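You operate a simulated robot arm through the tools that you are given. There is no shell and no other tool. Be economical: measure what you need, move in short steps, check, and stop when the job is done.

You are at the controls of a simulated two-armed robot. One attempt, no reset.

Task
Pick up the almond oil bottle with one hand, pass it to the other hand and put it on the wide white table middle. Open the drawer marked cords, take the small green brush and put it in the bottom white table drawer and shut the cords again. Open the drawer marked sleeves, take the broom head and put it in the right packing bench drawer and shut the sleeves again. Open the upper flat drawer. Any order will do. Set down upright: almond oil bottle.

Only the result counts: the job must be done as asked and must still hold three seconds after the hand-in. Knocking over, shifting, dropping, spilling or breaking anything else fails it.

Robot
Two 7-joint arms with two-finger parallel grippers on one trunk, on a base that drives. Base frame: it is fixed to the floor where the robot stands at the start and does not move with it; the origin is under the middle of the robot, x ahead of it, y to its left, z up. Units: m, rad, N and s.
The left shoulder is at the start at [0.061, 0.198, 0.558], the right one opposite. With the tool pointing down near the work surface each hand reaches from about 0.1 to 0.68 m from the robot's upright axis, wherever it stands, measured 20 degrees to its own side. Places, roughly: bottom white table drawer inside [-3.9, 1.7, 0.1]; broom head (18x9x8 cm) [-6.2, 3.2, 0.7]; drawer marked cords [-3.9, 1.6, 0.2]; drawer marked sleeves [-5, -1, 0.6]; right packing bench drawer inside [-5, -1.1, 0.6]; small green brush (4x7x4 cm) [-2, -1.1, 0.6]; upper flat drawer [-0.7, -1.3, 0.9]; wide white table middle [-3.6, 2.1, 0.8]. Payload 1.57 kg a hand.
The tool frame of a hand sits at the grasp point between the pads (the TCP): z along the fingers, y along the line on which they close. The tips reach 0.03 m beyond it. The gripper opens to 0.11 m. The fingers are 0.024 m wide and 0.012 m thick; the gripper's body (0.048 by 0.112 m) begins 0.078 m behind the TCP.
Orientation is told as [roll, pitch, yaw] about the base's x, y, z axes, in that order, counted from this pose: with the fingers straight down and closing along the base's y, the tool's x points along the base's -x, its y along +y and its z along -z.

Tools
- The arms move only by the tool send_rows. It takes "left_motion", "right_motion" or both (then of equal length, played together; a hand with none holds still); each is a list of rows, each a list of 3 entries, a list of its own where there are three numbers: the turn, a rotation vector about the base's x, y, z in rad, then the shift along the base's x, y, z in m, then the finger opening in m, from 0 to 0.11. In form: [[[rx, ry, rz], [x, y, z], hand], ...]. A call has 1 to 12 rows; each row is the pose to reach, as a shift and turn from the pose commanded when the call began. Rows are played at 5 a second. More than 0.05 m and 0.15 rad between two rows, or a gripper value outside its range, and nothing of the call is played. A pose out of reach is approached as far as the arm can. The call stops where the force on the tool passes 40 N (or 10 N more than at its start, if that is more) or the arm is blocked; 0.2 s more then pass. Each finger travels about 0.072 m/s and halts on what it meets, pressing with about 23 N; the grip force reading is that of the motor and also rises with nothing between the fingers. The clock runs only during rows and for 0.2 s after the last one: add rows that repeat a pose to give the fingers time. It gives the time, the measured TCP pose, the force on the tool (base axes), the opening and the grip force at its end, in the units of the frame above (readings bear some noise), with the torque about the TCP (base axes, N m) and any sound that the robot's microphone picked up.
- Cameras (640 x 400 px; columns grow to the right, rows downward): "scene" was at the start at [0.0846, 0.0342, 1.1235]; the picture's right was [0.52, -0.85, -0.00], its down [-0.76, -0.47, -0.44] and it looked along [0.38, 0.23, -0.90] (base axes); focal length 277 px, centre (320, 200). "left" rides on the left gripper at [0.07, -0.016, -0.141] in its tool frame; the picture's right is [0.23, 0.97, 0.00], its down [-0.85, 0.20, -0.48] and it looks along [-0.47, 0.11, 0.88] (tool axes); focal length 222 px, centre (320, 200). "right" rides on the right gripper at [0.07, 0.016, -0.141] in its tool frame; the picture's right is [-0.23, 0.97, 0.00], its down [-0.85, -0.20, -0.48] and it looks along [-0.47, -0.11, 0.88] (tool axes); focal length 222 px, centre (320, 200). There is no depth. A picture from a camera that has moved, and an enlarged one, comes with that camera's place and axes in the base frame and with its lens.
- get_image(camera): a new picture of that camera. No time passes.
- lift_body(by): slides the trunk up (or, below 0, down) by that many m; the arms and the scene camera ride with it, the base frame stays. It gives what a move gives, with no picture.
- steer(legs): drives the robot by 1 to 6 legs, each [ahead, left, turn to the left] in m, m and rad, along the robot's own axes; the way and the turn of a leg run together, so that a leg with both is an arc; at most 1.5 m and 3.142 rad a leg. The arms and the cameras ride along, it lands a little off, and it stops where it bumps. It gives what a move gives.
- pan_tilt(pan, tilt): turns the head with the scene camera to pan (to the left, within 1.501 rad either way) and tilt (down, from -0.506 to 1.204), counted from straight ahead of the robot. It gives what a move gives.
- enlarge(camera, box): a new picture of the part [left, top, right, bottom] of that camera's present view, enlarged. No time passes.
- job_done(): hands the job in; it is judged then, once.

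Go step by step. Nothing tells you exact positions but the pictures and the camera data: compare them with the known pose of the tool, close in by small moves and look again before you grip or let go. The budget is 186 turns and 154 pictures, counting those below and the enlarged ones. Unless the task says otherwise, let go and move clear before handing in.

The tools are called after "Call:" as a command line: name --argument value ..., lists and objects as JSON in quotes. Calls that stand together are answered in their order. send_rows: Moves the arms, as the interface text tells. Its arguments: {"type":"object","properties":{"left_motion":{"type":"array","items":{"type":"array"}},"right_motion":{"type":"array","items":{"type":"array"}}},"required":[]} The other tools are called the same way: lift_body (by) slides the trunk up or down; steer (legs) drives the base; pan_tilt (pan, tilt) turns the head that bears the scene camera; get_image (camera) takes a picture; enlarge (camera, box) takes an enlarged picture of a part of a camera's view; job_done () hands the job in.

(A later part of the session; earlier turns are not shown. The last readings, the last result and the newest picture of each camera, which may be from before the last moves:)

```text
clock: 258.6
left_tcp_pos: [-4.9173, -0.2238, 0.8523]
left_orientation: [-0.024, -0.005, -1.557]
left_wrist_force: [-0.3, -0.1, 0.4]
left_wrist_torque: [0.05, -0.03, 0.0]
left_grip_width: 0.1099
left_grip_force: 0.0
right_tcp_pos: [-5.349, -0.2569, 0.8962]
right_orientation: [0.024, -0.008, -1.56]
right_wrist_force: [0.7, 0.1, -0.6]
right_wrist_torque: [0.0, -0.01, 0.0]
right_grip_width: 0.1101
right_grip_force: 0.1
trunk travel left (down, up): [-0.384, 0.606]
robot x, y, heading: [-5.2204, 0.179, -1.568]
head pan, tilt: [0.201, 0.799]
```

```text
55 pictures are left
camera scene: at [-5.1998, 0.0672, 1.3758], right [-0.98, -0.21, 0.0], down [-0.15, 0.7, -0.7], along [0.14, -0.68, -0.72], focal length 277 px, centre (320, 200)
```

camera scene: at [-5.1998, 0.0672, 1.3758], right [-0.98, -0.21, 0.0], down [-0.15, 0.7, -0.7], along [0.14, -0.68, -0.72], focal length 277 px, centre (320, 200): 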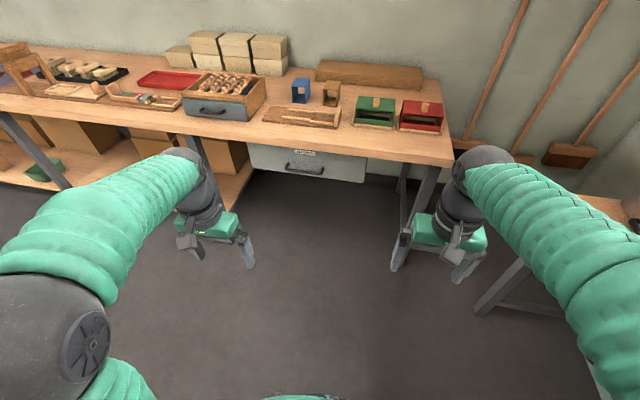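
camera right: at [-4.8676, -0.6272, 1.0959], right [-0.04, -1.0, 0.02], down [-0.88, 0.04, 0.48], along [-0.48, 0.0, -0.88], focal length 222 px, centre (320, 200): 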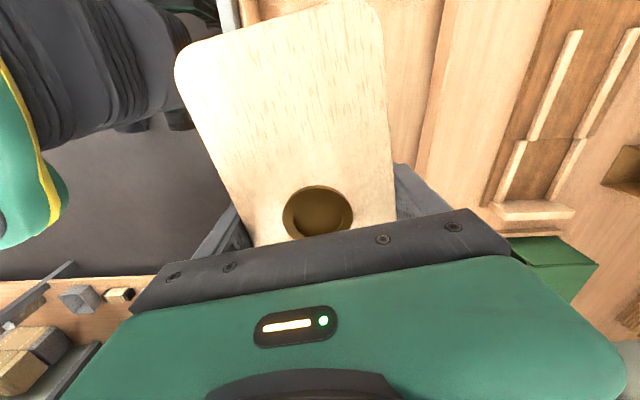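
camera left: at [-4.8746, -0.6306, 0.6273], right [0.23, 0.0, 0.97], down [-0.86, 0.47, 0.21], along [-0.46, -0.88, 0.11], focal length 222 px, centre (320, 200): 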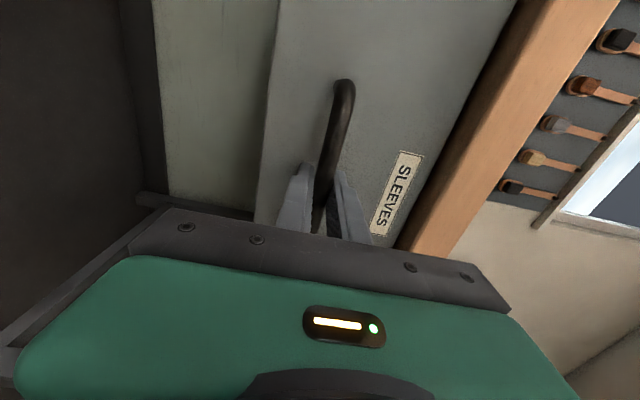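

Drawer shut, both hands aligned. I drive back to the start bench.

Call:
steer --legs '[[0, 0, 1.568], [1.5, 0, 0], [1.5, 0, 0], [1.4, 0, 0]]'

Call:
lift_body --by -0.3

Call:
pan_tilt --pan 0 --tilt 0.5

Call:
get_image --camera "scene"

```text
clock: 283.6
left_tcp_pos: [-0.3721, 0.3591, 0.8502]
left_orientation: [-0.026, -0.005, -0.025]
left_wrist_force: [-0.2, -0.1, -0.6]
left_wrist_torque: [0.0, 0.0, -0.01]
left_grip_width: 0.1099
left_grip_force: 0.0
right_tcp_pos: [-0.3562, -0.0698, 0.8957]
right_orientation: [0.023, -0.006, -0.031]
right_wrist_force: [-0.3, 0.4, 0.6]
right_wrist_torque: [0.02, 0.02, 0.0]
right_grip_width: 0.11
right_grip_force: 0.1
trunk travel left (down, up): [-0.384, 0.606]
robot x, y, heading: [-0.7865, 0.0748, -0.032]
head pan, tilt: [0.201, 0.799]
```

```text
clock: 286.6
left_tcp_pos: [-0.3732, 0.3595, 0.5534]
left_orientation: [-0.027, -0.006, -0.023]
left_wrist_force: [1.1, 1.2, 0.2]
left_wrist_torque: [0.02, 0.01, 0.01]
left_grip_width: 0.11
left_grip_force: 0.1
right_tcp_pos: [-0.3568, -0.07, 0.5964]
right_orientation: [0.025, -0.008, -0.03]
right_wrist_force: [0.9, -0.2, 0.1]
right_wrist_torque: [-0.02, 0.02, -0.02]
right_grip_width: 0.11
right_grip_force: 0.0
trunk travel left (down, up): [-0.084, 0.906]
robot x, y, heading: [-0.7843, 0.0768, -0.028]
head pan, tilt: [0.201, 0.799]
```

```text
clock: 287.4
left_tcp_pos: [-0.3749, 0.3591, 0.5534]
left_orientation: [-0.026, -0.004, -0.024]
left_wrist_force: [-0.9, -0.6, 0.5]
left_wrist_torque: [0.0, -0.01, 0.0]
left_grip_width: 0.11
left_grip_force: 0.1
right_tcp_pos: [-0.3562, -0.0711, 0.5953]
right_orientation: [0.025, -0.008, -0.031]
right_wrist_force: [-0.9, -0.4, 0.4]
right_wrist_torque: [0.01, -0.03, -0.01]
right_grip_width: 0.11
right_grip_force: 0.0
trunk travel left (down, up): [-0.084, 0.906]
robot x, y, heading: [-0.7839, 0.0745, -0.031]
head pan, tilt: [0.0, 0.499]
```

```text
54 pictures are left
camera scene: at [-0.6622, 0.0735, 1.1017], right [-0.03, -1.0, 0.0], down [-0.48, 0.01, -0.88], along [0.88, -0.03, -0.48], focal length 277 px, centre (320, 200)
```

scene: 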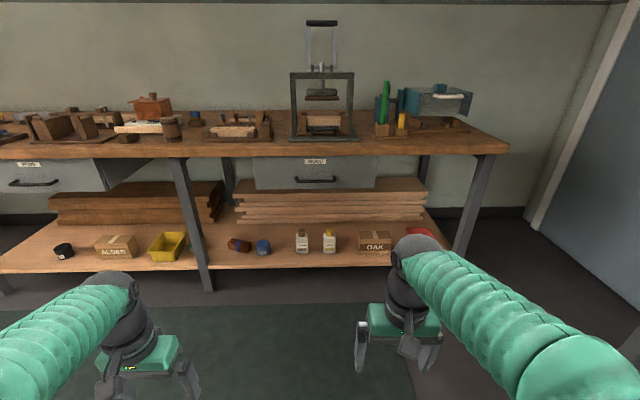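

Call:
enlarge --camera "scene" --box '[220, 210, 360, 270]'

```text
4.57 times, centred on (290, 240) of scene
camera zoom: at [-0.6622, 0.0735, 1.1017], right [-0.03, -1.0, 0.0], down [-0.48, 0.01, -0.88], along [0.88, -0.03, -0.48], focal length 1267 px, centre (457, 17)
```

zoom: 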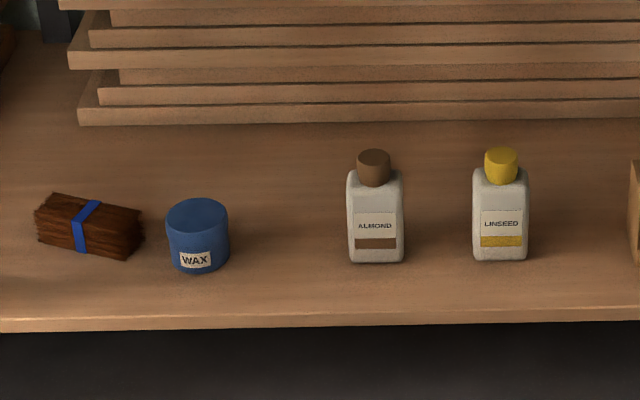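

The brown-capped bottle is ALMOND, upright on the lower shelf, at about [0.475, 0.125], base z ≈ 0.186. I'll grip it with the right hand pitched 60° forward; first I align and pose the hand.

Call:
steer --legs '[[0.2, 0.2, 0.03]]'

Call:
send_rows --right_motion '[[[0, -0.131, 0], [0.017, 0, -0.03], 0.1], [[0, -0.262, 0], [0.034, 0, -0.06], 0.1], [[0, -0.393, 0], [0.051, 0, -0.09], 0.1], [[0, -0.524, 0], [0.068, 0, -0.12], 0.1], [[0, -0.654, 0], [0.085, 0, -0.15], 0.1], [[0, -0.785, 0], [0.102, 0, -0.18], 0.1], [[0, -0.916, 0], [0.119, 0, -0.21], 0.1], [[0, -1.04, 0], [0.136, 0, -0.24], 0.1]]' --left_motion '[[[0, 0, 0], [-0.01, 0, 0], 0.11], [[0, 0, 0], [-0.02, 0, 0], 0.11], [[0, 0, 0], [-0.03, 0, 0], 0.11], [[0, 0, 0], [-0.04, 0, 0], 0.11], [[0, 0, 0], [-0.05, 0, 0], 0.11], [[0, 0, 0], [-0.06, 0, 0], 0.11], [[0, 0, 0], [-0.07, 0, 0], 0.11], [[0.026, 0, 0], [-0.08, 0, 0], 0.11]]'

Call:
get_image --camera "right"

Call:
get_image --camera "scene"

```text
clock: 289.3
left_tcp_pos: [-0.1815, 0.5702, 0.5521]
left_orientation: [-0.024, -0.007, 0.003]
left_wrist_force: [-0.2, -0.4, -0.8]
left_wrist_torque: [0.0, 0.0, 0.0]
left_grip_width: 0.11
left_grip_force: 0.0
right_tcp_pos: [-0.1516, 0.1397, 0.5964]
right_orientation: [0.028, -0.007, -0.004]
right_wrist_force: [0.0, -0.1, -0.4]
right_wrist_torque: [0.0, 0.03, 0.0]
right_grip_width: 0.1098
right_grip_force: 0.1
trunk travel left (down, up): [-0.084, 0.906]
robot x, y, heading: [-0.5859, 0.2766, -0.003]
head pan, tilt: [0.0, 0.499]
```

```text
clock: 290.9
left_tcp_pos: [-0.25, 0.5698, 0.5521]
left_orientation: [-0.026, -0.007, 0.006]
left_wrist_force: [-0.1, 0.1, -0.1]
left_wrist_torque: [0.01, 0.02, -0.01]
left_grip_width: 0.1097
left_grip_force: 0.1
right_tcp_pos: [-0.0063, 0.1453, 0.4988]
right_orientation: [0.358, -1.066, -0.312]
right_wrist_force: [-0.2, -0.6, 0.4]
right_wrist_torque: [0.05, -0.02, -0.01]
right_grip_width: 0.0997
right_grip_force: 0.1
trunk travel left (down, up): [-0.084, 0.906]
robot x, y, heading: [-0.5864, 0.2795, -0.006]
head pan, tilt: [0.0, 0.499]
stopped in row 8 (right hand): the arm was blocked; the commanded pose is now the measured one
```

```text
52 pictures are left
camera right: at [-0.1642, 0.16, 0.5054], right [0.1, 0.93, 0.36], down [-0.03, -0.36, 0.93], along [0.99, -0.11, -0.01], focal length 222 px, centre (320, 200)
```

right: 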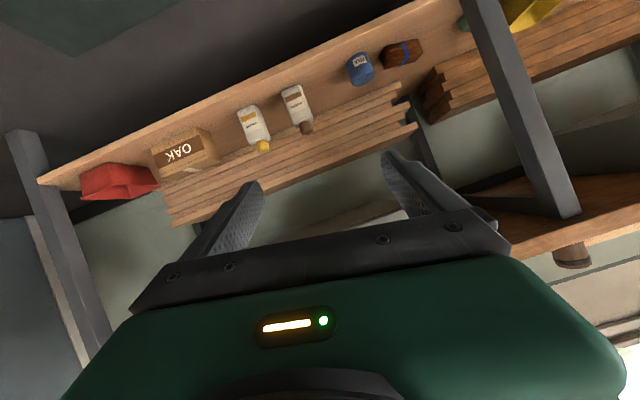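

```text
51 pictures are left
camera scene: at [-0.4611, 0.2762, 1.1018], right [0.0, -1.0, 0.0], down [-0.48, 0.0, -0.88], along [0.88, 0.0, -0.48], focal length 277 px, centre (320, 200)
```

scene: 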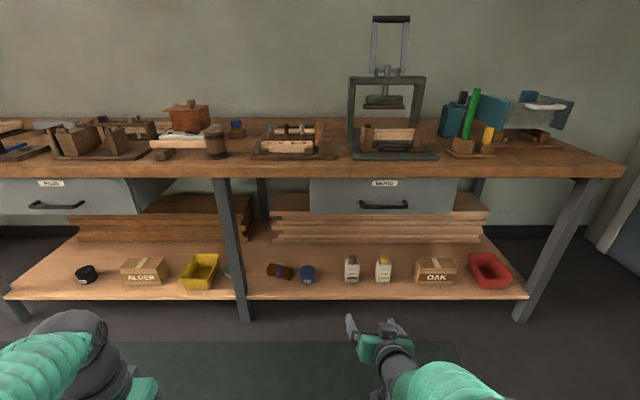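

The low pitched pose is blocked for this arm. Instead I'll go tool-down and slide in from the front at low height with the fingers either side of the bottle; first I straighten the hand and look.

Call:
send_rows --right_motion '[[[-0.019, 0.136, 0.011], [-0.01, 0, 0], 0.11], [[-0.039, 0.2725, 0.022], [-0.02, 0, 0], 0.11], [[-0.058, 0.409, 0.033], [-0.03, 0, 0], 0.11], [[-0.078, 0.545, 0.045], [-0.04, 0, 0], 0.11], [[-0.097, 0.681, 0.056], [-0.05, 0, 0], 0.11], [[-0.116, 0.8175, 0.067], [-0.06, 0, 0], 0.11], [[-0.136, 0.954, 0.078], [-0.07, -0.005, 0], 0.11], [[-0.155, 1.09, 0.089], [-0.08, -0.01, 0], 0.11]]'

Call:
lift_body --by -0.08

Call:
send_rows --right_motion '[[[0, 0, 0], [0.01, 0, -0.035], 0.11], [[0, 0, 0], [0.02, 0, -0.07], 0.11], [[0, 0, 0], [0.03, 0, -0.105], 0.11], [[0, 0, 0], [0.04, 0, -0.135], 0.11]]'

Call:
get_image --camera "scene"

```text
clock: 292.8
left_tcp_pos: [-0.2491, 0.5707, 0.5526]
left_orientation: [-0.024, -0.007, 0.003]
left_wrist_force: [0.1, -0.7, 0.0]
left_wrist_torque: [0.02, 0.05, -0.01]
left_grip_width: 0.1098
left_grip_force: 0.0
right_tcp_pos: [-0.0853, 0.143, 0.4985]
right_orientation: [0.012, 0.004, 0.008]
right_wrist_force: [0.4, -0.4, 0.7]
right_wrist_torque: [-0.01, 0.0, -0.01]
right_grip_width: 0.1101
right_grip_force: 0.1
trunk travel left (down, up): [-0.084, 0.906]
robot x, y, heading: [-0.5856, 0.273, -0.005]
head pan, tilt: [0.0, 0.499]
```

```text
clock: 293.9
left_tcp_pos: [-0.2499, 0.5692, 0.4731]
left_orientation: [-0.026, -0.007, 0.004]
left_wrist_force: [0.0, -0.7, 0.6]
left_wrist_torque: [-0.02, 0.0, 0.01]
left_grip_width: 0.1099
left_grip_force: 0.0
right_tcp_pos: [-0.0851, 0.1433, 0.4193]
right_orientation: [0.013, 0.004, 0.006]
right_wrist_force: [-0.5, -1.1, -0.2]
right_wrist_torque: [0.0, 0.01, 0.03]
right_grip_width: 0.11
right_grip_force: 0.2
trunk travel left (down, up): [-0.004, 0.986]
robot x, y, heading: [-0.5839, 0.2748, -0.004]
head pan, tilt: [0.0, 0.499]
```

```text
clock: 294.9
left_tcp_pos: [-0.2509, 0.5701, 0.4718]
left_orientation: [-0.025, -0.007, 0.002]
left_wrist_force: [0.3, 0.2, 0.7]
left_wrist_torque: [0.02, -0.02, 0.02]
left_grip_width: 0.11
left_grip_force: 0.1
right_tcp_pos: [-0.0444, 0.1432, 0.2811]
right_orientation: [0.012, 0.003, 0.007]
right_wrist_force: [-0.1, 0.2, 0.3]
right_wrist_torque: [-0.02, 0.0, 0.01]
right_grip_width: 0.11
right_grip_force: 0.0
trunk travel left (down, up): [-0.004, 0.986]
robot x, y, heading: [-0.5848, 0.2739, -0.001]
head pan, tilt: [0.0, 0.499]
```

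```text
50 pictures are left
camera scene: at [-0.461, 0.2762, 1.0218], right [0.0, -1.0, 0.0], down [-0.48, 0.0, -0.88], along [0.88, 0.0, -0.48], focal length 277 px, centre (320, 200)
```

scene: 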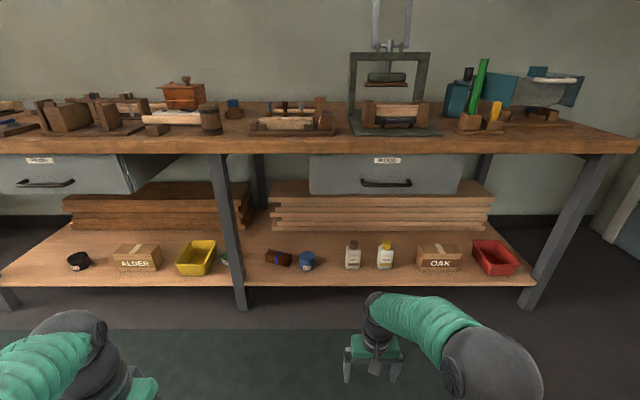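

Tool-down at low height works. I measure the bottle again from here.

Call:
enlarge --camera "scene" --box '[290, 225, 410, 290]'

Call:
get_image --camera "right"

```text
5.33 times, centred on (350, 258) of scene
camera zoom: at [-0.461, 0.2762, 1.0218], right [0.0, -1.0, 0.0], down [-0.48, 0.0, -0.88], along [0.88, 0.0, -0.48], focal length 1478 px, centre (160, -107)
```

zoom: 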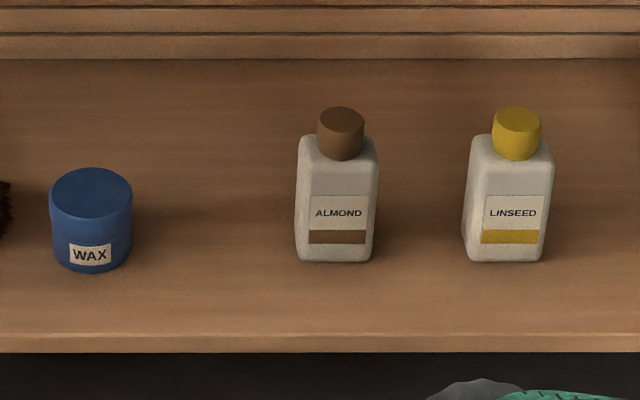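

```text
48 pictures are left
camera right: at [-0.115, 0.1569, 0.4241], right [0.22, 0.98, 0.01], down [0.86, -0.2, 0.47], along [0.46, -0.1, -0.88], focal length 222 px, centre (320, 200)
```

right: 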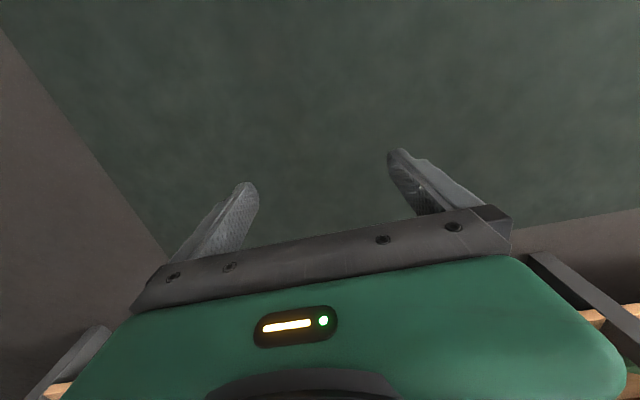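

The bottle centre is about [0.472, 0.134], cap top z 0.31. I drive forward at this height with fingers open and stop in front of it.

Call:
steer --legs '[[0.38, -0.009, 0]]'

Call:
get_image --camera "right"

Call:
pan_tilt --pan -0.2 --tilt 0.85

Call:
get_image --camera "scene"

```text
clock: 297.4
left_tcp_pos: [0.1381, 0.5593, 0.4738]
left_orientation: [-0.026, -0.008, 0.002]
left_wrist_force: [-0.3, -0.4, 0.5]
left_wrist_torque: [0.02, 0.0, 0.01]
left_grip_width: 0.11
left_grip_force: 0.0
right_tcp_pos: [0.3438, 0.1315, 0.2817]
right_orientation: [0.012, 0.003, 0.006]
right_wrist_force: [0.8, 0.6, -0.5]
right_wrist_torque: [-0.01, -0.02, -0.02]
right_grip_width: 0.1101
right_grip_force: 0.0
trunk travel left (down, up): [-0.004, 0.986]
robot x, y, heading: [-0.1975, 0.2687, -0.002]
head pan, tilt: [0.0, 0.499]
```

```text
47 pictures are left
camera right: at [0.2734, 0.1463, 0.4245], right [0.22, 0.97, 0.01], down [0.86, -0.2, 0.47], along [0.46, -0.1, -0.88], focal length 222 px, centre (320, 200)
```

right: 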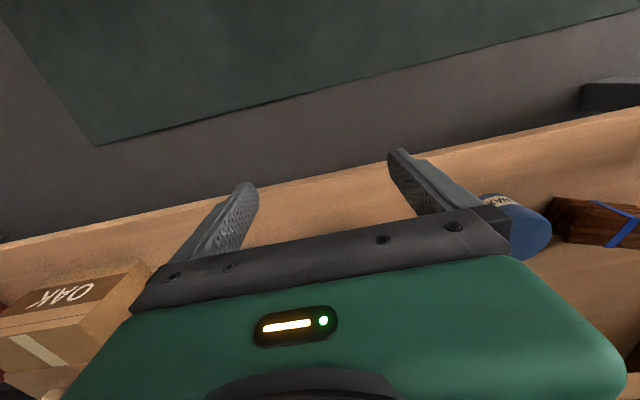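

```text
clock: 298.2
left_tcp_pos: [0.1385, 0.5598, 0.4726]
left_orientation: [-0.026, -0.009, 0.001]
left_wrist_force: [0.1, -0.4, -0.2]
left_wrist_torque: [0.05, 0.01, 0.0]
left_grip_width: 0.1099
left_grip_force: 0.0
right_tcp_pos: [0.3436, 0.1326, 0.2821]
right_orientation: [0.013, 0.002, 0.006]
right_wrist_force: [0.6, -0.2, 0.6]
right_wrist_torque: [0.02, 0.01, 0.0]
right_grip_width: 0.1101
right_grip_force: 0.1
trunk travel left (down, up): [-0.004, 0.986]
robot x, y, heading: [-0.1965, 0.2649, -0.003]
head pan, tilt: [-0.201, 0.85]
```

```text
46 pictures are left
camera scene: at [-0.0868, 0.2505, 0.9919], right [-0.2, -0.98, 0.0], down [-0.74, 0.15, -0.66], along [0.65, -0.13, -0.75], focal length 277 px, centre (320, 200)
```

scene: 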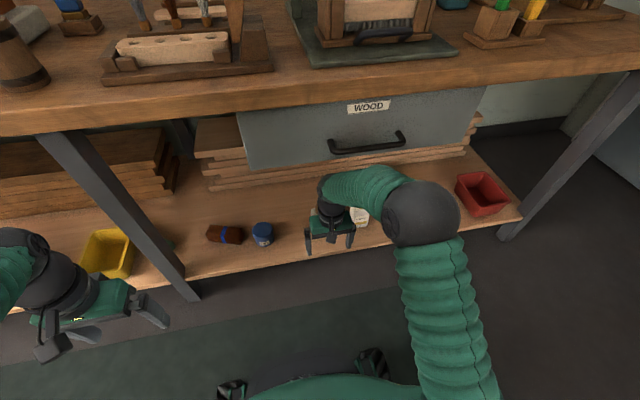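

The fingers are in front of the bottle. I extend the arm slowly along x so the fingers slide on either side.

Call:
send_rows --right_motion '[[[0, 0, 0], [0.02, 0.001, 0], 0.11], [[0, 0, 0], [0.04, 0.001, 0], 0.11], [[0, 0, 0], [0.06, 0.001, 0], 0.11], [[0, 0, 0], [0.08, 0.001, 0], 0.11]]'

Call:
get_image --camera "right"

Call:
get_image --camera "scene"

```text
clock: 299.2
left_tcp_pos: [0.1361, 0.5589, 0.4732]
left_orientation: [-0.023, -0.009, 0.002]
left_wrist_force: [-0.4, 0.2, 0.5]
left_wrist_torque: [0.0, -0.05, 0.03]
left_grip_width: 0.1099
left_grip_force: 0.0
right_tcp_pos: [0.4161, 0.1336, 0.2747]
right_orientation: [0.013, 0.017, 0.007]
right_wrist_force: [-0.5, 0.2, -0.3]
right_wrist_torque: [0.0, -0.03, 0.01]
right_grip_width: 0.11
right_grip_force: 0.1
trunk travel left (down, up): [-0.004, 0.986]
robot x, y, heading: [-0.1978, 0.2648, -0.005]
head pan, tilt: [-0.201, 0.85]
```

```text
45 pictures are left
camera right: at [0.3481, 0.1464, 0.4182], right [0.22, 0.98, 0.01], down [0.86, -0.2, 0.46], along [0.45, -0.09, -0.89], focal length 222 px, centre (320, 200)
```

right: 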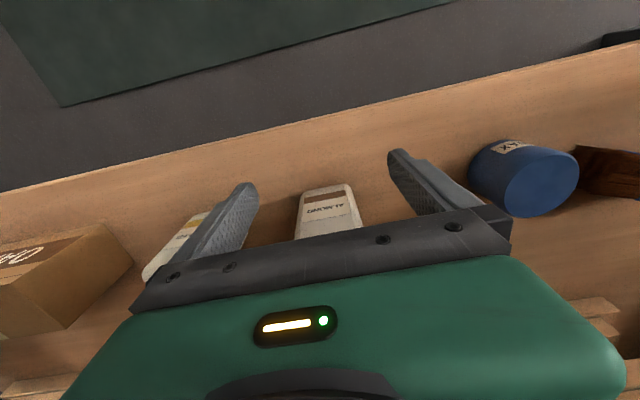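

```text
44 pictures are left
camera scene: at [-0.0915, 0.2477, 0.9904], right [-0.2, -0.98, 0.0], down [-0.73, 0.15, -0.66], along [0.65, -0.13, -0.75], focal length 277 px, centre (320, 200)
```

scene: 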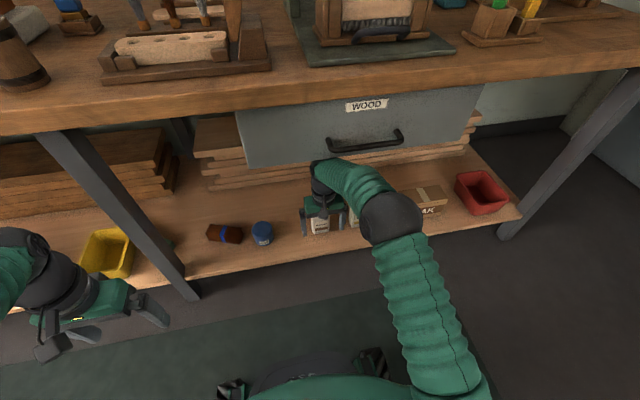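

The bottle is centred between the fingers. I move the base the last 5 cm.

Call:
steer --legs '[[0.052, 0, 0]]'

Call:
get_image --camera "right"

```text
clock: 300.3
left_tcp_pos: [0.1862, 0.5592, 0.4754]
left_orientation: [-0.027, -0.008, 0.0]
left_wrist_force: [0.5, -0.3, -0.3]
left_wrist_torque: [-0.02, 0.0, 0.01]
left_grip_width: 0.1103
left_grip_force: 0.2
right_tcp_pos: [0.4071, 0.1272, 0.2381]
right_orientation: [-0.004, 0.172, 0.012]
right_wrist_force: [0.1, -0.5, 0.9]
right_wrist_torque: [0.0, 0.02, -0.03]
right_grip_width: 0.1103
right_grip_force: 0.0
trunk travel left (down, up): [-0.004, 0.986]
robot x, y, heading: [-0.1479, 0.2633, -0.007]
head pan, tilt: [-0.201, 0.85]
stopped in leg 1: the robot was blocked; the commanded pose is now the measured one
```

```text
43 pictures are left
camera right: at [0.3606, 0.1435, 0.3893], right [0.21, 0.98, -0.04], down [0.93, -0.18, 0.33], along [0.31, -0.11, -0.94], focal length 222 px, centre (320, 200)
```

right: 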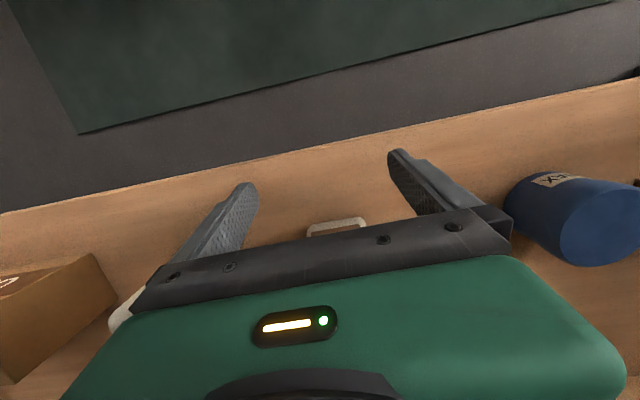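

The arm bumped something. I back off at once and look.

Call:
steer --legs '[[-0.05, 0, 0]]'

Call:
get_image --camera "scene"

```text
clock: 301.2
left_tcp_pos: [0.1368, 0.5589, 0.4729]
left_orientation: [-0.028, -0.008, -0.001]
left_wrist_force: [-0.4, -0.8, 0.6]
left_wrist_torque: [0.0, -0.03, 0.02]
left_grip_width: 0.1101
left_grip_force: 0.1
right_tcp_pos: [0.358, 0.1288, 0.2377]
right_orientation: [-0.005, 0.171, 0.015]
right_wrist_force: [0.4, 0.3, -0.4]
right_wrist_torque: [-0.02, 0.02, 0.03]
right_grip_width: 0.1098
right_grip_force: 0.0
trunk travel left (down, up): [-0.004, 0.986]
robot x, y, heading: [-0.197, 0.2669, -0.006]
head pan, tilt: [-0.201, 0.85]
```

```text
42 pictures are left
camera scene: at [-0.0894, 0.2502, 0.9919], right [-0.21, -0.98, 0.0], down [-0.74, 0.15, -0.66], along [0.64, -0.14, -0.75], focal length 277 px, centre (320, 200)
```

scene: 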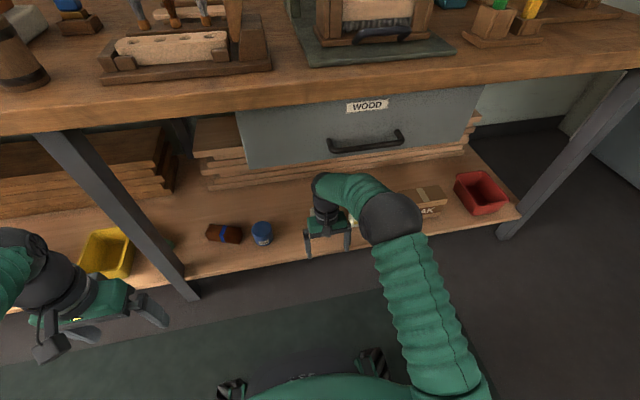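

The forearm was pressed down by the drawer above, without tool contact; the bottle hasn't moved. I back off and tilt the hand about 35° forward so the wrist stays in front of and below the drawer.

Call:
steer --legs '[[-0.15, 0, 0]]'

Call:
send_rows --right_motion '[[[0, -0.128, 0], [0.012, 0, 0.005], 0.11], [[0, -0.257, 0], [0.024, 0, 0.01], 0.11], [[0, -0.385, 0], [0.036, 0, 0.015], 0.11], [[0, -0.513, 0], [0.048, 0, 0.02], 0.11], [[0, -0.642, 0], [0.06, 0, 0.02], 0.11], [[0, -0.77, 0], [0.072, 0, 0.02], 0.11]]'

Call:
get_image --camera "scene"

```text
clock: 302.6
left_tcp_pos: [-0.0157, 0.5603, 0.4735]
left_orientation: [-0.028, -0.011, 0.001]
left_wrist_force: [0.8, 0.4, 0.2]
left_wrist_torque: [0.0, 0.02, 0.01]
left_grip_width: 0.1099
left_grip_force: 0.0
right_tcp_pos: [0.2068, 0.1292, 0.2384]
right_orientation: [-0.004, 0.168, 0.016]
right_wrist_force: [0.5, 0.3, 0.1]
right_wrist_torque: [0.02, 0.0, 0.0]
right_grip_width: 0.11
right_grip_force: 0.0
trunk travel left (down, up): [-0.004, 0.986]
robot x, y, heading: [-0.3478, 0.2618, -0.012]
head pan, tilt: [-0.201, 0.85]
```

```text
clock: 304.0
left_tcp_pos: [-0.017, 0.56, 0.4741]
left_orientation: [-0.026, -0.009, 0.0]
left_wrist_force: [-0.2, -0.4, 0.5]
left_wrist_torque: [0.03, 0.01, -0.02]
left_grip_width: 0.1097
left_grip_force: 0.1
right_tcp_pos: [0.2783, 0.1308, 0.2574]
right_orientation: [-0.02, -0.607, 0.019]
right_wrist_force: [0.4, -1.0, -0.4]
right_wrist_torque: [0.01, 0.01, 0.02]
right_grip_width: 0.1099
right_grip_force: 0.0
trunk travel left (down, up): [-0.004, 0.986]
robot x, y, heading: [-0.3485, 0.2668, -0.006]
head pan, tilt: [-0.201, 0.85]
```

```text
41 pictures are left
camera scene: at [-0.2416, 0.2512, 0.9919], right [-0.21, -0.98, 0.0], down [-0.74, 0.15, -0.66], along [0.64, -0.14, -0.75], focal length 277 px, centre (320, 200)
```

scene: 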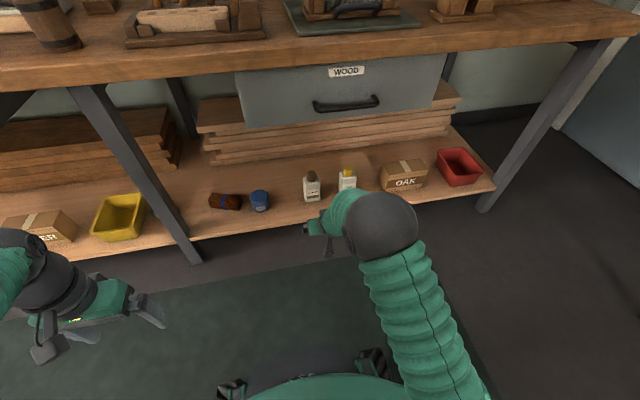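

Clean pose now: 35° forward pitch, TCP z 0.257. I drive forward in two parts.

Call:
steer --legs '[[0.13, 0.003, 0.006]]'

Call:
get_image --camera "right"

Call:
get_image --camera "scene"

```text
clock: 305.3
left_tcp_pos: [0.1125, 0.5656, 0.4745]
left_orientation: [-0.027, -0.01, 0.007]
left_wrist_force: [0.0, -0.1, 0.8]
left_wrist_torque: [-0.04, -0.03, 0.0]
left_grip_width: 0.1098
left_grip_force: 0.0
right_tcp_pos: [0.4103, 0.1369, 0.2586]
right_orientation: [-0.021, -0.604, 0.027]
right_wrist_force: [1.2, 0.4, 0.4]
right_wrist_torque: [0.04, 0.0, -0.01]
right_grip_width: 0.1101
right_grip_force: 0.1
trunk travel left (down, up): [-0.004, 0.986]
robot x, y, heading: [-0.2168, 0.2685, -0.001]
head pan, tilt: [-0.201, 0.85]
```

```text
40 pictures are left
camera right: at [0.2706, 0.1526, 0.3352], right [0.17, 0.98, 0.11], down [0.44, -0.18, 0.88], along [0.88, -0.1, -0.46], focal length 222 px, centre (320, 200)
```

right: 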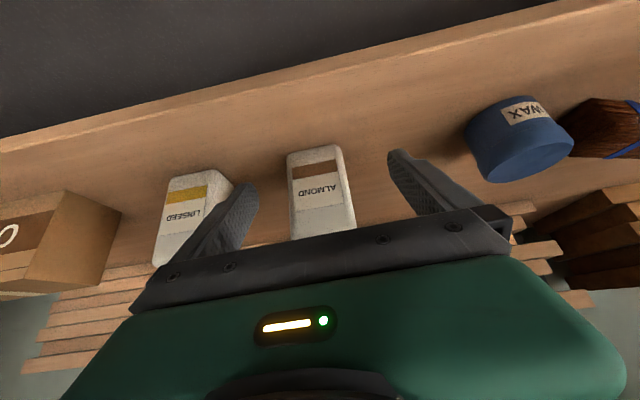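

```text
39 pictures are left
camera scene: at [-0.1105, 0.2546, 0.9918], right [-0.2, -0.98, 0.0], down [-0.74, 0.15, -0.66], along [0.65, -0.13, -0.75], focal length 277 px, centre (320, 200)
```

scene: 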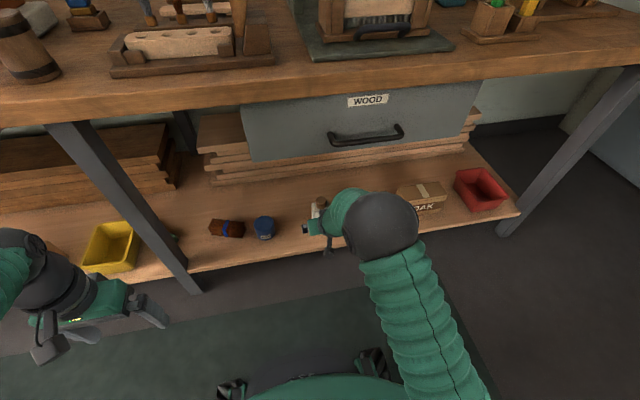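

Nicely centred. I go in the last 6 cm and grip.

Call:
steer --legs '[[0.055, -0.002, 0]]'

Call:
get_image --camera "right"

```text
clock: 306.2
left_tcp_pos: [0.1684, 0.5628, 0.4741]
left_orientation: [-0.028, -0.011, 0.008]
left_wrist_force: [-0.1, -0.1, -0.4]
left_wrist_torque: [0.02, -0.01, 0.03]
left_grip_width: 0.1098
left_grip_force: 0.0
right_tcp_pos: [0.465, 0.1357, 0.2581]
right_orientation: [-0.019, -0.603, 0.026]
right_wrist_force: [0.6, 0.5, 0.1]
right_wrist_torque: [-0.01, -0.01, -0.01]
right_grip_width: 0.1101
right_grip_force: 0.0
trunk travel left (down, up): [-0.004, 0.986]
robot x, y, heading: [-0.1673, 0.2669, 0.002]
head pan, tilt: [-0.201, 0.85]
```

```text
38 pictures are left
camera right: at [0.3256, 0.1506, 0.3356], right [0.17, 0.98, 0.11], down [0.43, -0.18, 0.88], along [0.88, -0.1, -0.46], focal length 222 px, centre (320, 200)
```

right: 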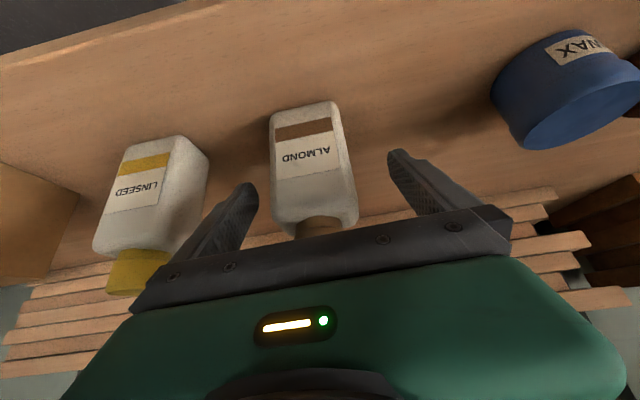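

Call:
send_rows --right_motion '[[[0, 0, 0], [0.004, -0.005, 0.007], 0.11], [[0, 0, 0], [0.007, -0.009, 0.012], 0.11], [[0, 0, 0], [0.007, -0.009, 0.012], 0.075], [[0, 0, 0], [0.007, -0.009, 0.012], 0.065], [[0, 0, 0], [0.007, -0.009, 0.012], 0.04], [[0, 0, 0], [0.007, -0.009, 0.012], 0.0], [[0, 0, 0], [0.007, -0.009, 0.012], 0.0]]'

Call:
get_image --camera "right"

```text
clock: 307.8
left_tcp_pos: [0.1673, 0.5643, 0.4753]
left_orientation: [-0.029, -0.014, 0.007]
left_wrist_force: [-0.2, 0.1, 0.0]
left_wrist_torque: [0.05, -0.02, -0.01]
left_grip_width: 0.1101
left_grip_force: 0.2
right_tcp_pos: [0.4718, 0.1284, 0.2701]
right_orientation: [-0.019, -0.605, 0.025]
right_wrist_force: [1.2, 1.6, 1.6]
right_wrist_torque: [0.29, -0.05, -0.01]
right_grip_width: 0.0621
right_grip_force: 23.4
trunk travel left (down, up): [-0.004, 0.986]
robot x, y, heading: [-0.1629, 0.267, -0.003]
head pan, tilt: [-0.201, 0.85]
```

```text
37 pictures are left
camera right: at [0.3328, 0.1421, 0.3483], right [0.17, 0.98, 0.11], down [0.43, -0.18, 0.88], along [0.88, -0.1, -0.45], focal length 222 px, centre (320, 200)
```

right: 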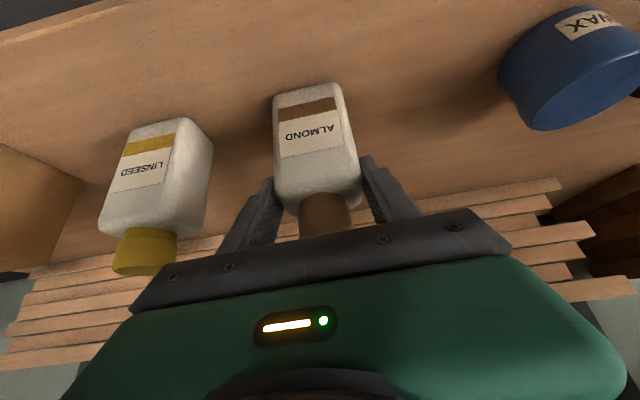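

Gripped at 6.2 cm. I lift 2.5 cm and reverse out.

Call:
send_rows --right_motion '[[[0, 0, 0], [0, 0, 0.012], 0.0], [[0, 0, 0], [0, 0, 0.025], 0.0], [[0, 0, 0], [0, 0, 0.025], 0.0]]'

Call:
steer --legs '[[-0.6, 0, 0]]'

Call:
lift_body --by 0.4

Call:
get_image --camera "scene"

```text
clock: 308.6
left_tcp_pos: [0.1669, 0.5627, 0.4749]
left_orientation: [-0.028, -0.013, 0.008]
left_wrist_force: [0.1, 0.3, 0.1]
left_wrist_torque: [-0.02, -0.04, 0.01]
left_grip_width: 0.1102
left_grip_force: 0.1
right_tcp_pos: [0.4714, 0.1271, 0.2956]
right_orientation: [-0.021, -0.603, 0.026]
right_wrist_force: [-0.6, 0.5, -2.9]
right_wrist_torque: [0.02, 0.02, 0.02]
right_grip_width: 0.0621
right_grip_force: 23.0
trunk travel left (down, up): [-0.004, 0.986]
robot x, y, heading: [-0.1653, 0.267, 0.001]
head pan, tilt: [-0.201, 0.85]
```

```text
clock: 312.1
left_tcp_pos: [-0.444, 0.5625, 0.4745]
left_orientation: [-0.027, -0.013, 0.007]
left_wrist_force: [-0.7, 0.2, 0.1]
left_wrist_torque: [-0.01, -0.01, 0.02]
left_grip_width: 0.11
left_grip_force: 0.1
right_tcp_pos: [-0.1375, 0.1266, 0.2957]
right_orientation: [-0.02, -0.606, 0.029]
right_wrist_force: [1.0, -0.6, -2.6]
right_wrist_torque: [0.0, 0.04, -0.01]
right_grip_width: 0.0619
right_grip_force: 22.8
trunk travel left (down, up): [-0.004, 0.986]
robot x, y, heading: [-0.7743, 0.2624, 0.005]
head pan, tilt: [-0.201, 0.85]
```

```text
clock: 315.9
left_tcp_pos: [-0.4424, 0.5635, 0.8767]
left_orientation: [-0.029, -0.014, 0.009]
left_wrist_force: [0.1, 0.3, 0.3]
left_wrist_torque: [-0.02, 0.01, 0.0]
left_grip_width: 0.1102
left_grip_force: 0.1
right_tcp_pos: [-0.136, 0.1262, 0.6954]
right_orientation: [-0.019, -0.606, 0.029]
right_wrist_force: [-0.3, -0.3, -2.7]
right_wrist_torque: [0.04, 0.02, 0.02]
right_grip_width: 0.0623
right_grip_force: 23.2
trunk travel left (down, up): [-0.404, 0.586]
robot x, y, heading: [-0.7732, 0.2638, 0.002]
head pan, tilt: [-0.201, 0.85]
```

```text
36 pictures are left
camera scene: at [-0.6634, 0.2517, 1.3917], right [-0.2, -0.98, 0.0], down [-0.74, 0.15, -0.66], along [0.65, -0.13, -0.75], focal length 277 px, centre (320, 200)
```

scene: 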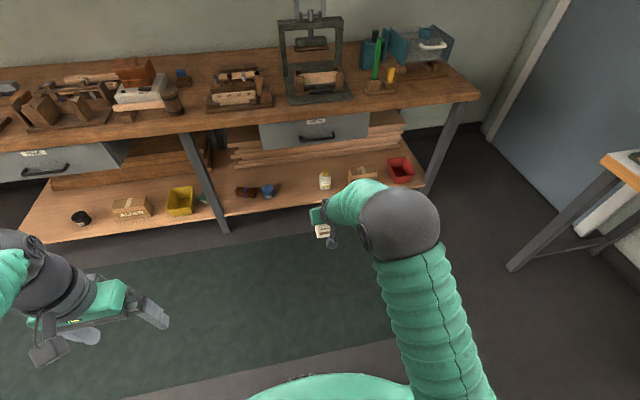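

The bottle is in the right hand, upright (base about 8.4 cm below the right TCP). For the pass I'll bring it nearer, and turn the left hand to point sideways (to the right), gripping the lower body's front/back faces, clear of the right fingers.

Call:
send_rows --right_motion '[[[0, 0, 0], [-0.02, 0.01, 0], 0.0], [[0, 0, 0], [-0.04, 0.02, 0], 0.0], [[0, 0, 0], [-0.06, 0.03, 0], 0.0], [[0, 0, 0], [-0.08, 0.04, 0], 0.0], [[0, 0, 0], [-0.1, 0.05, 0], 0.0]]'

Call:
send_rows --left_motion '[[[-0.0725, 0.0725, 0.0944], [0.01, 0, -0.01], 0.11], [[-0.145, 0.145, 0.1888], [0.02, 0, -0.02], 0.11], [[-0.2175, 0.2175, 0.2832], [0.03, 0, -0.03], 0.11], [[-0.29, 0.29, 0.3776], [0.04, 0, -0.04], 0.11], [[-0.362, 0.362, 0.472], [0.05, 0, -0.05], 0.11], [[-0.4345, 0.4345, 0.5664], [0.06, 0, -0.06], 0.11], [[-0.507, 0.507, 0.6608], [0.07, 0, -0.07], 0.11], [[-0.5795, 0.5795, 0.7552], [0.08, 0, -0.08], 0.11], [[-0.652, 0.652, 0.8496], [0.09, 0, -0.09], 0.11], [[-0.7245, 0.7245, 0.944], [0.1, 0, -0.1], 0.11], [[-0.797, 0.797, 1.0384], [0.11, 0, -0.11], 0.11], [[-0.8695, 0.8695, 1.1328], [0.12, 0, -0.12], 0.11]]'

Call:
get_image --camera "scene"

```text
clock: 317.3
left_tcp_pos: [-0.4437, 0.5634, 0.8742]
left_orientation: [-0.027, -0.015, 0.009]
left_wrist_force: [0.0, 0.1, 0.2]
left_wrist_torque: [0.0, -0.01, 0.01]
left_grip_width: 0.1099
left_grip_force: 0.1
right_tcp_pos: [-0.2333, 0.1426, 0.6938]
right_orientation: [-0.027, -0.603, -0.034]
right_wrist_force: [-0.3, -1.2, -2.9]
right_wrist_torque: [0.0, 0.01, -0.01]
right_grip_width: 0.0618
right_grip_force: 23.3
trunk travel left (down, up): [-0.404, 0.586]
robot x, y, heading: [-0.774, 0.2681, 0.004]
head pan, tilt: [-0.201, 0.85]
stopped in row 5 (right hand): the arm was blocked; the commanded pose is now the measured one
```

```text
clock: 319.9
left_tcp_pos: [-0.3232, 0.5648, 0.7533]
left_orientation: [-0.308, 1.124, 1.122]
left_wrist_force: [-0.1, 0.1, -0.4]
left_wrist_torque: [0.03, -0.02, 0.0]
left_grip_width: 0.11
left_grip_force: 0.0
right_tcp_pos: [-0.2339, 0.1443, 0.6942]
right_orientation: [-0.03, -0.602, -0.032]
right_wrist_force: [1.0, 0.3, -3.7]
right_wrist_torque: [0.01, 0.03, 0.0]
right_grip_width: 0.0619
right_grip_force: 23.1
trunk travel left (down, up): [-0.404, 0.586]
robot x, y, heading: [-0.7766, 0.2633, 0.0]
head pan, tilt: [-0.201, 0.85]
```

```text
35 pictures are left
camera scene: at [-0.6624, 0.2542, 1.3917], right [-0.2, -0.98, 0.0], down [-0.74, 0.15, -0.66], along [0.64, -0.13, -0.75], focal length 277 px, centre (320, 200)
```

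scene: 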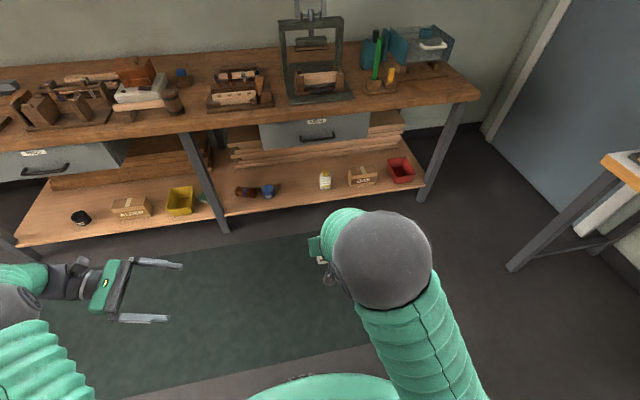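

Call:
send_rows --left_motion '[[[-0.0725, 0.0725, 0.0944], [0.02, -0.02, -0.02], 0.1], [[-0.145, 0.145, 0.1888], [0.04, -0.05, -0.04], 0.1], [[-0.145, 0.145, 0.1888], [0.06, -0.09, -0.06], 0.1], [[-0.145, 0.145, 0.1888], [0.08, -0.13, -0.08], 0.1], [[-0.145, 0.145, 0.1888], [0.088, -0.17, -0.1], 0.1], [[-0.145, 0.145, 0.1888], [0.088, -0.21, -0.108], 0.1]]'

Call:
get_image --camera "left"

Call:
get_image --camera "right"

```text
clock: 321.3
left_tcp_pos: [-0.2357, 0.3501, 0.6463]
left_orientation: [0.006, 1.293, 1.604]
left_wrist_force: [-0.8, 0.2, 0.1]
left_wrist_torque: [-0.02, -0.05, -0.03]
left_grip_width: 0.0999
left_grip_force: 0.0
right_tcp_pos: [-0.2329, 0.1431, 0.6946]
right_orientation: [-0.028, -0.603, -0.034]
right_wrist_force: [-0.3, -0.4, -2.2]
right_wrist_torque: [-0.01, -0.01, 0.02]
right_grip_width: 0.0617
right_grip_force: 22.5
trunk travel left (down, up): [-0.404, 0.586]
robot x, y, heading: [-0.772, 0.2641, 0.005]
head pan, tilt: [-0.201, 0.85]
```

```text
34 pictures are left
camera left: at [-0.2235, 0.4683, 0.7526], right [-0.97, -0.09, 0.22], down [-0.22, 0.69, -0.69], along [-0.09, -0.72, -0.69], focal length 222 px, centre (320, 200)
```

left: 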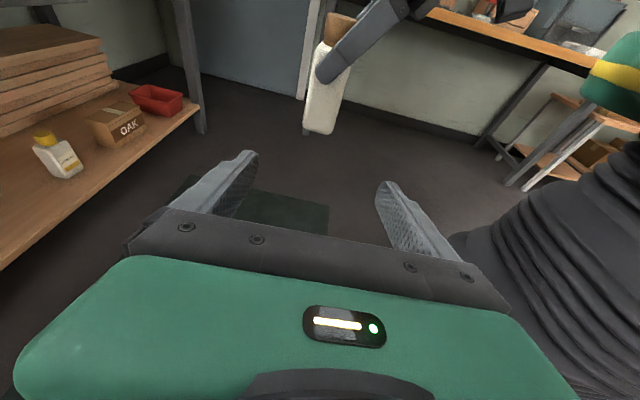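

```text
33 pictures are left
camera right: at [-0.3704, 0.1678, 0.7715], right [0.24, 0.97, 0.11], down [0.42, -0.2, 0.88], along [0.87, -0.16, -0.46], focal length 222 px, centre (320, 200)
```

right: 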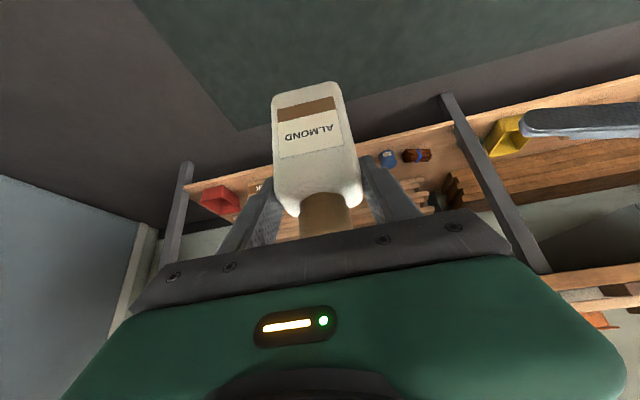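

The left camera shows the bottle side-on with the right finger well above its lower half. I lower the left hand slightly and slide it in.

Call:
send_rows --left_motion '[[[0, 0, 0], [0.004, -0.03, -0.005], 0.1], [[0, 0, 0], [0.005, -0.06, -0.009], 0.1], [[0, 0, 0], [0.005, -0.09, -0.009], 0.1], [[0, 0, 0], [0.005, -0.12, -0.009], 0.1], [[0, 0, 0], [0.005, -0.145, -0.009], 0.1]]'

Call:
get_image --camera "left"

```text
clock: 322.5
left_tcp_pos: [-0.2306, 0.2088, 0.6394]
left_orientation: [0.005, 1.294, 1.607]
left_wrist_force: [-0.6, 0.4, 0.7]
left_wrist_torque: [-0.02, 0.0, -0.01]
left_grip_width: 0.0999
left_grip_force: 0.0
right_tcp_pos: [-0.233, 0.1428, 0.6944]
right_orientation: [-0.027, -0.603, -0.036]
right_wrist_force: [0.3, -0.6, -2.0]
right_wrist_torque: [-0.01, 0.03, 0.0]
right_grip_width: 0.0618
right_grip_force: 22.7
trunk travel left (down, up): [-0.404, 0.586]
robot x, y, heading: [-0.7734, 0.2658, 0.005]
head pan, tilt: [-0.201, 0.85]
```

```text
32 pictures are left
camera left: at [-0.2174, 0.3251, 0.7446], right [-0.97, -0.09, 0.22], down [-0.22, 0.69, -0.69], along [-0.09, -0.72, -0.69], focal length 222 px, centre (320, 200)
```

left: 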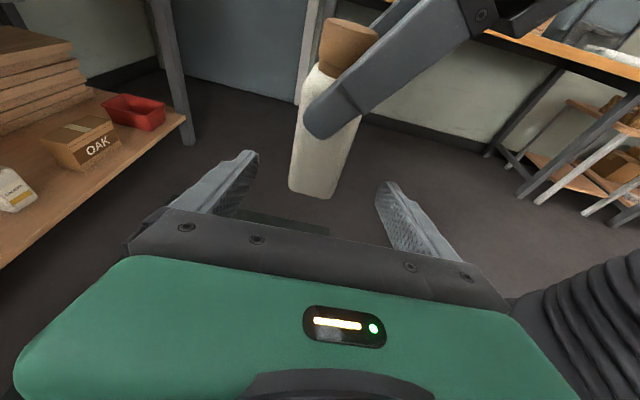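

Clear on both sides; I go the rest of the way and close the left hand.

Call:
send_rows --left_motion '[[[0, 0, 0], [0, -0.03, -0.002], 0.1], [[0, 0, 0], [0, -0.06, -0.002], 0.1], [[0, 0, 0], [0, -0.06, -0.002], 0.075], [[0, 0, 0], [0, -0.06, -0.002], 0.055], [[0, 0, 0], [0, -0.06, -0.002], 0.03], [[0, 0, 0], [0, -0.06, -0.002], 0.0], [[0, 0, 0], [0, -0.06, -0.002], 0.0]]'

Call:
get_image --camera "left"

```text
clock: 324.1
left_tcp_pos: [-0.2289, 0.1502, 0.634]
left_orientation: [0.005, 1.293, 1.606]
left_wrist_force: [19.0, 2.7, -1.7]
left_wrist_torque: [-0.37, 0.65, -0.84]
left_grip_width: 0.0486
left_grip_force: 23.1
right_tcp_pos: [-0.2342, 0.1431, 0.6929]
right_orientation: [-0.03, -0.599, -0.034]
right_wrist_force: [-18.7, -1.3, 1.9]
right_wrist_torque: [0.31, 0.46, 0.93]
right_grip_width: 0.0625
right_grip_force: 23.5
trunk travel left (down, up): [-0.404, 0.586]
robot x, y, heading: [-0.7732, 0.2668, 0.0]
head pan, tilt: [-0.201, 0.85]
```

```text
31 pictures are left
camera left: at [-0.216, 0.2666, 0.7404], right [-0.97, -0.09, 0.22], down [-0.22, 0.69, -0.69], along [-0.09, -0.72, -0.69], focal length 222 px, centre (320, 200)
```

left: 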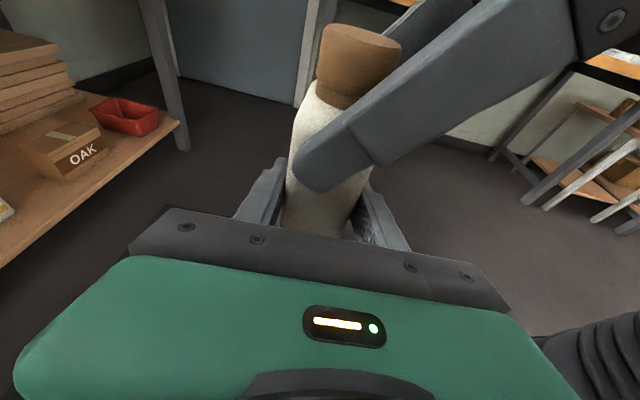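

Both hands hold the bottle. I relieve the sideways load, then open the right hand and withdraw it.

Call:
send_rows --left_motion '[[[0, 0, 0], [0.003, 0, 0], 0.0], [[0, 0, 0], [0.006, 0, 0], 0.0]]'

Call:
send_rows --right_motion '[[[0, 0, 0], [0, 0, 0], 0.07], [[0, 0, 0], [0, 0, 0], 0.085], [[0, 0, 0], [0, 0, 0], 0.095], [[0, 0, 0], [0, 0, 0], 0.1], [[0, 0, 0], [-0.0, 0.0, 0.03], 0.1], [[0, 0, 0], [0, 0.0, 0.06], 0.1], [[0, 0, 0], [0, 0.0, 0.1], 0.1], [[0, 0, 0], [0, 0.0, 0.14], 0.1]]'

Call:
get_image --camera "left"

```text
clock: 324.7
left_tcp_pos: [-0.2262, 0.1474, 0.6354]
left_orientation: [0.014, 1.295, 1.605]
left_wrist_force: [-2.8, 11.9, 3.0]
left_wrist_torque: [-0.65, 0.28, -1.2]
left_grip_width: 0.0475
left_grip_force: 23.1
right_tcp_pos: [-0.2313, 0.1418, 0.6945]
right_orientation: [-0.028, -0.606, -0.036]
right_wrist_force: [1.2, -12.6, -5.9]
right_wrist_torque: [-0.07, -0.37, 1.14]
right_grip_width: 0.0629
right_grip_force: 23.0
trunk travel left (down, up): [-0.404, 0.586]
robot x, y, heading: [-0.7709, 0.2648, 0.002]
head pan, tilt: [-0.201, 0.85]
```

```text
clock: 326.4
left_tcp_pos: [-0.2252, 0.1487, 0.6354]
left_orientation: [0.003, 1.29, 1.602]
left_wrist_force: [0.3, -0.7, -3.0]
left_wrist_torque: [0.03, 0.0, -0.05]
left_grip_width: 0.046
left_grip_force: 23.1
right_tcp_pos: [-0.2313, 0.05, 0.7903]
right_orientation: [-0.068, -0.582, -0.198]
right_wrist_force: [-0.5, 0.0, -0.7]
right_wrist_torque: [0.01, 0.0, -0.01]
right_grip_width: 0.1001
right_grip_force: 0.1
trunk travel left (down, up): [-0.404, 0.586]
robot x, y, heading: [-0.7748, 0.2678, 0.003]
head pan, tilt: [-0.201, 0.85]
stopped in row 8 (right hand): the arm was blocked; the commanded pose is now the measured one
```

```text
30 pictures are left
camera left: at [-0.2126, 0.2648, 0.7426], right [-0.97, -0.09, 0.22], down [-0.22, 0.69, -0.69], along [-0.09, -0.72, -0.69], focal length 222 px, centre (320, 200)
```

left: 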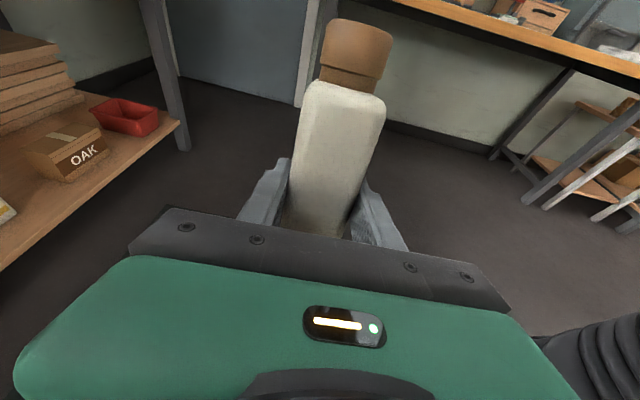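

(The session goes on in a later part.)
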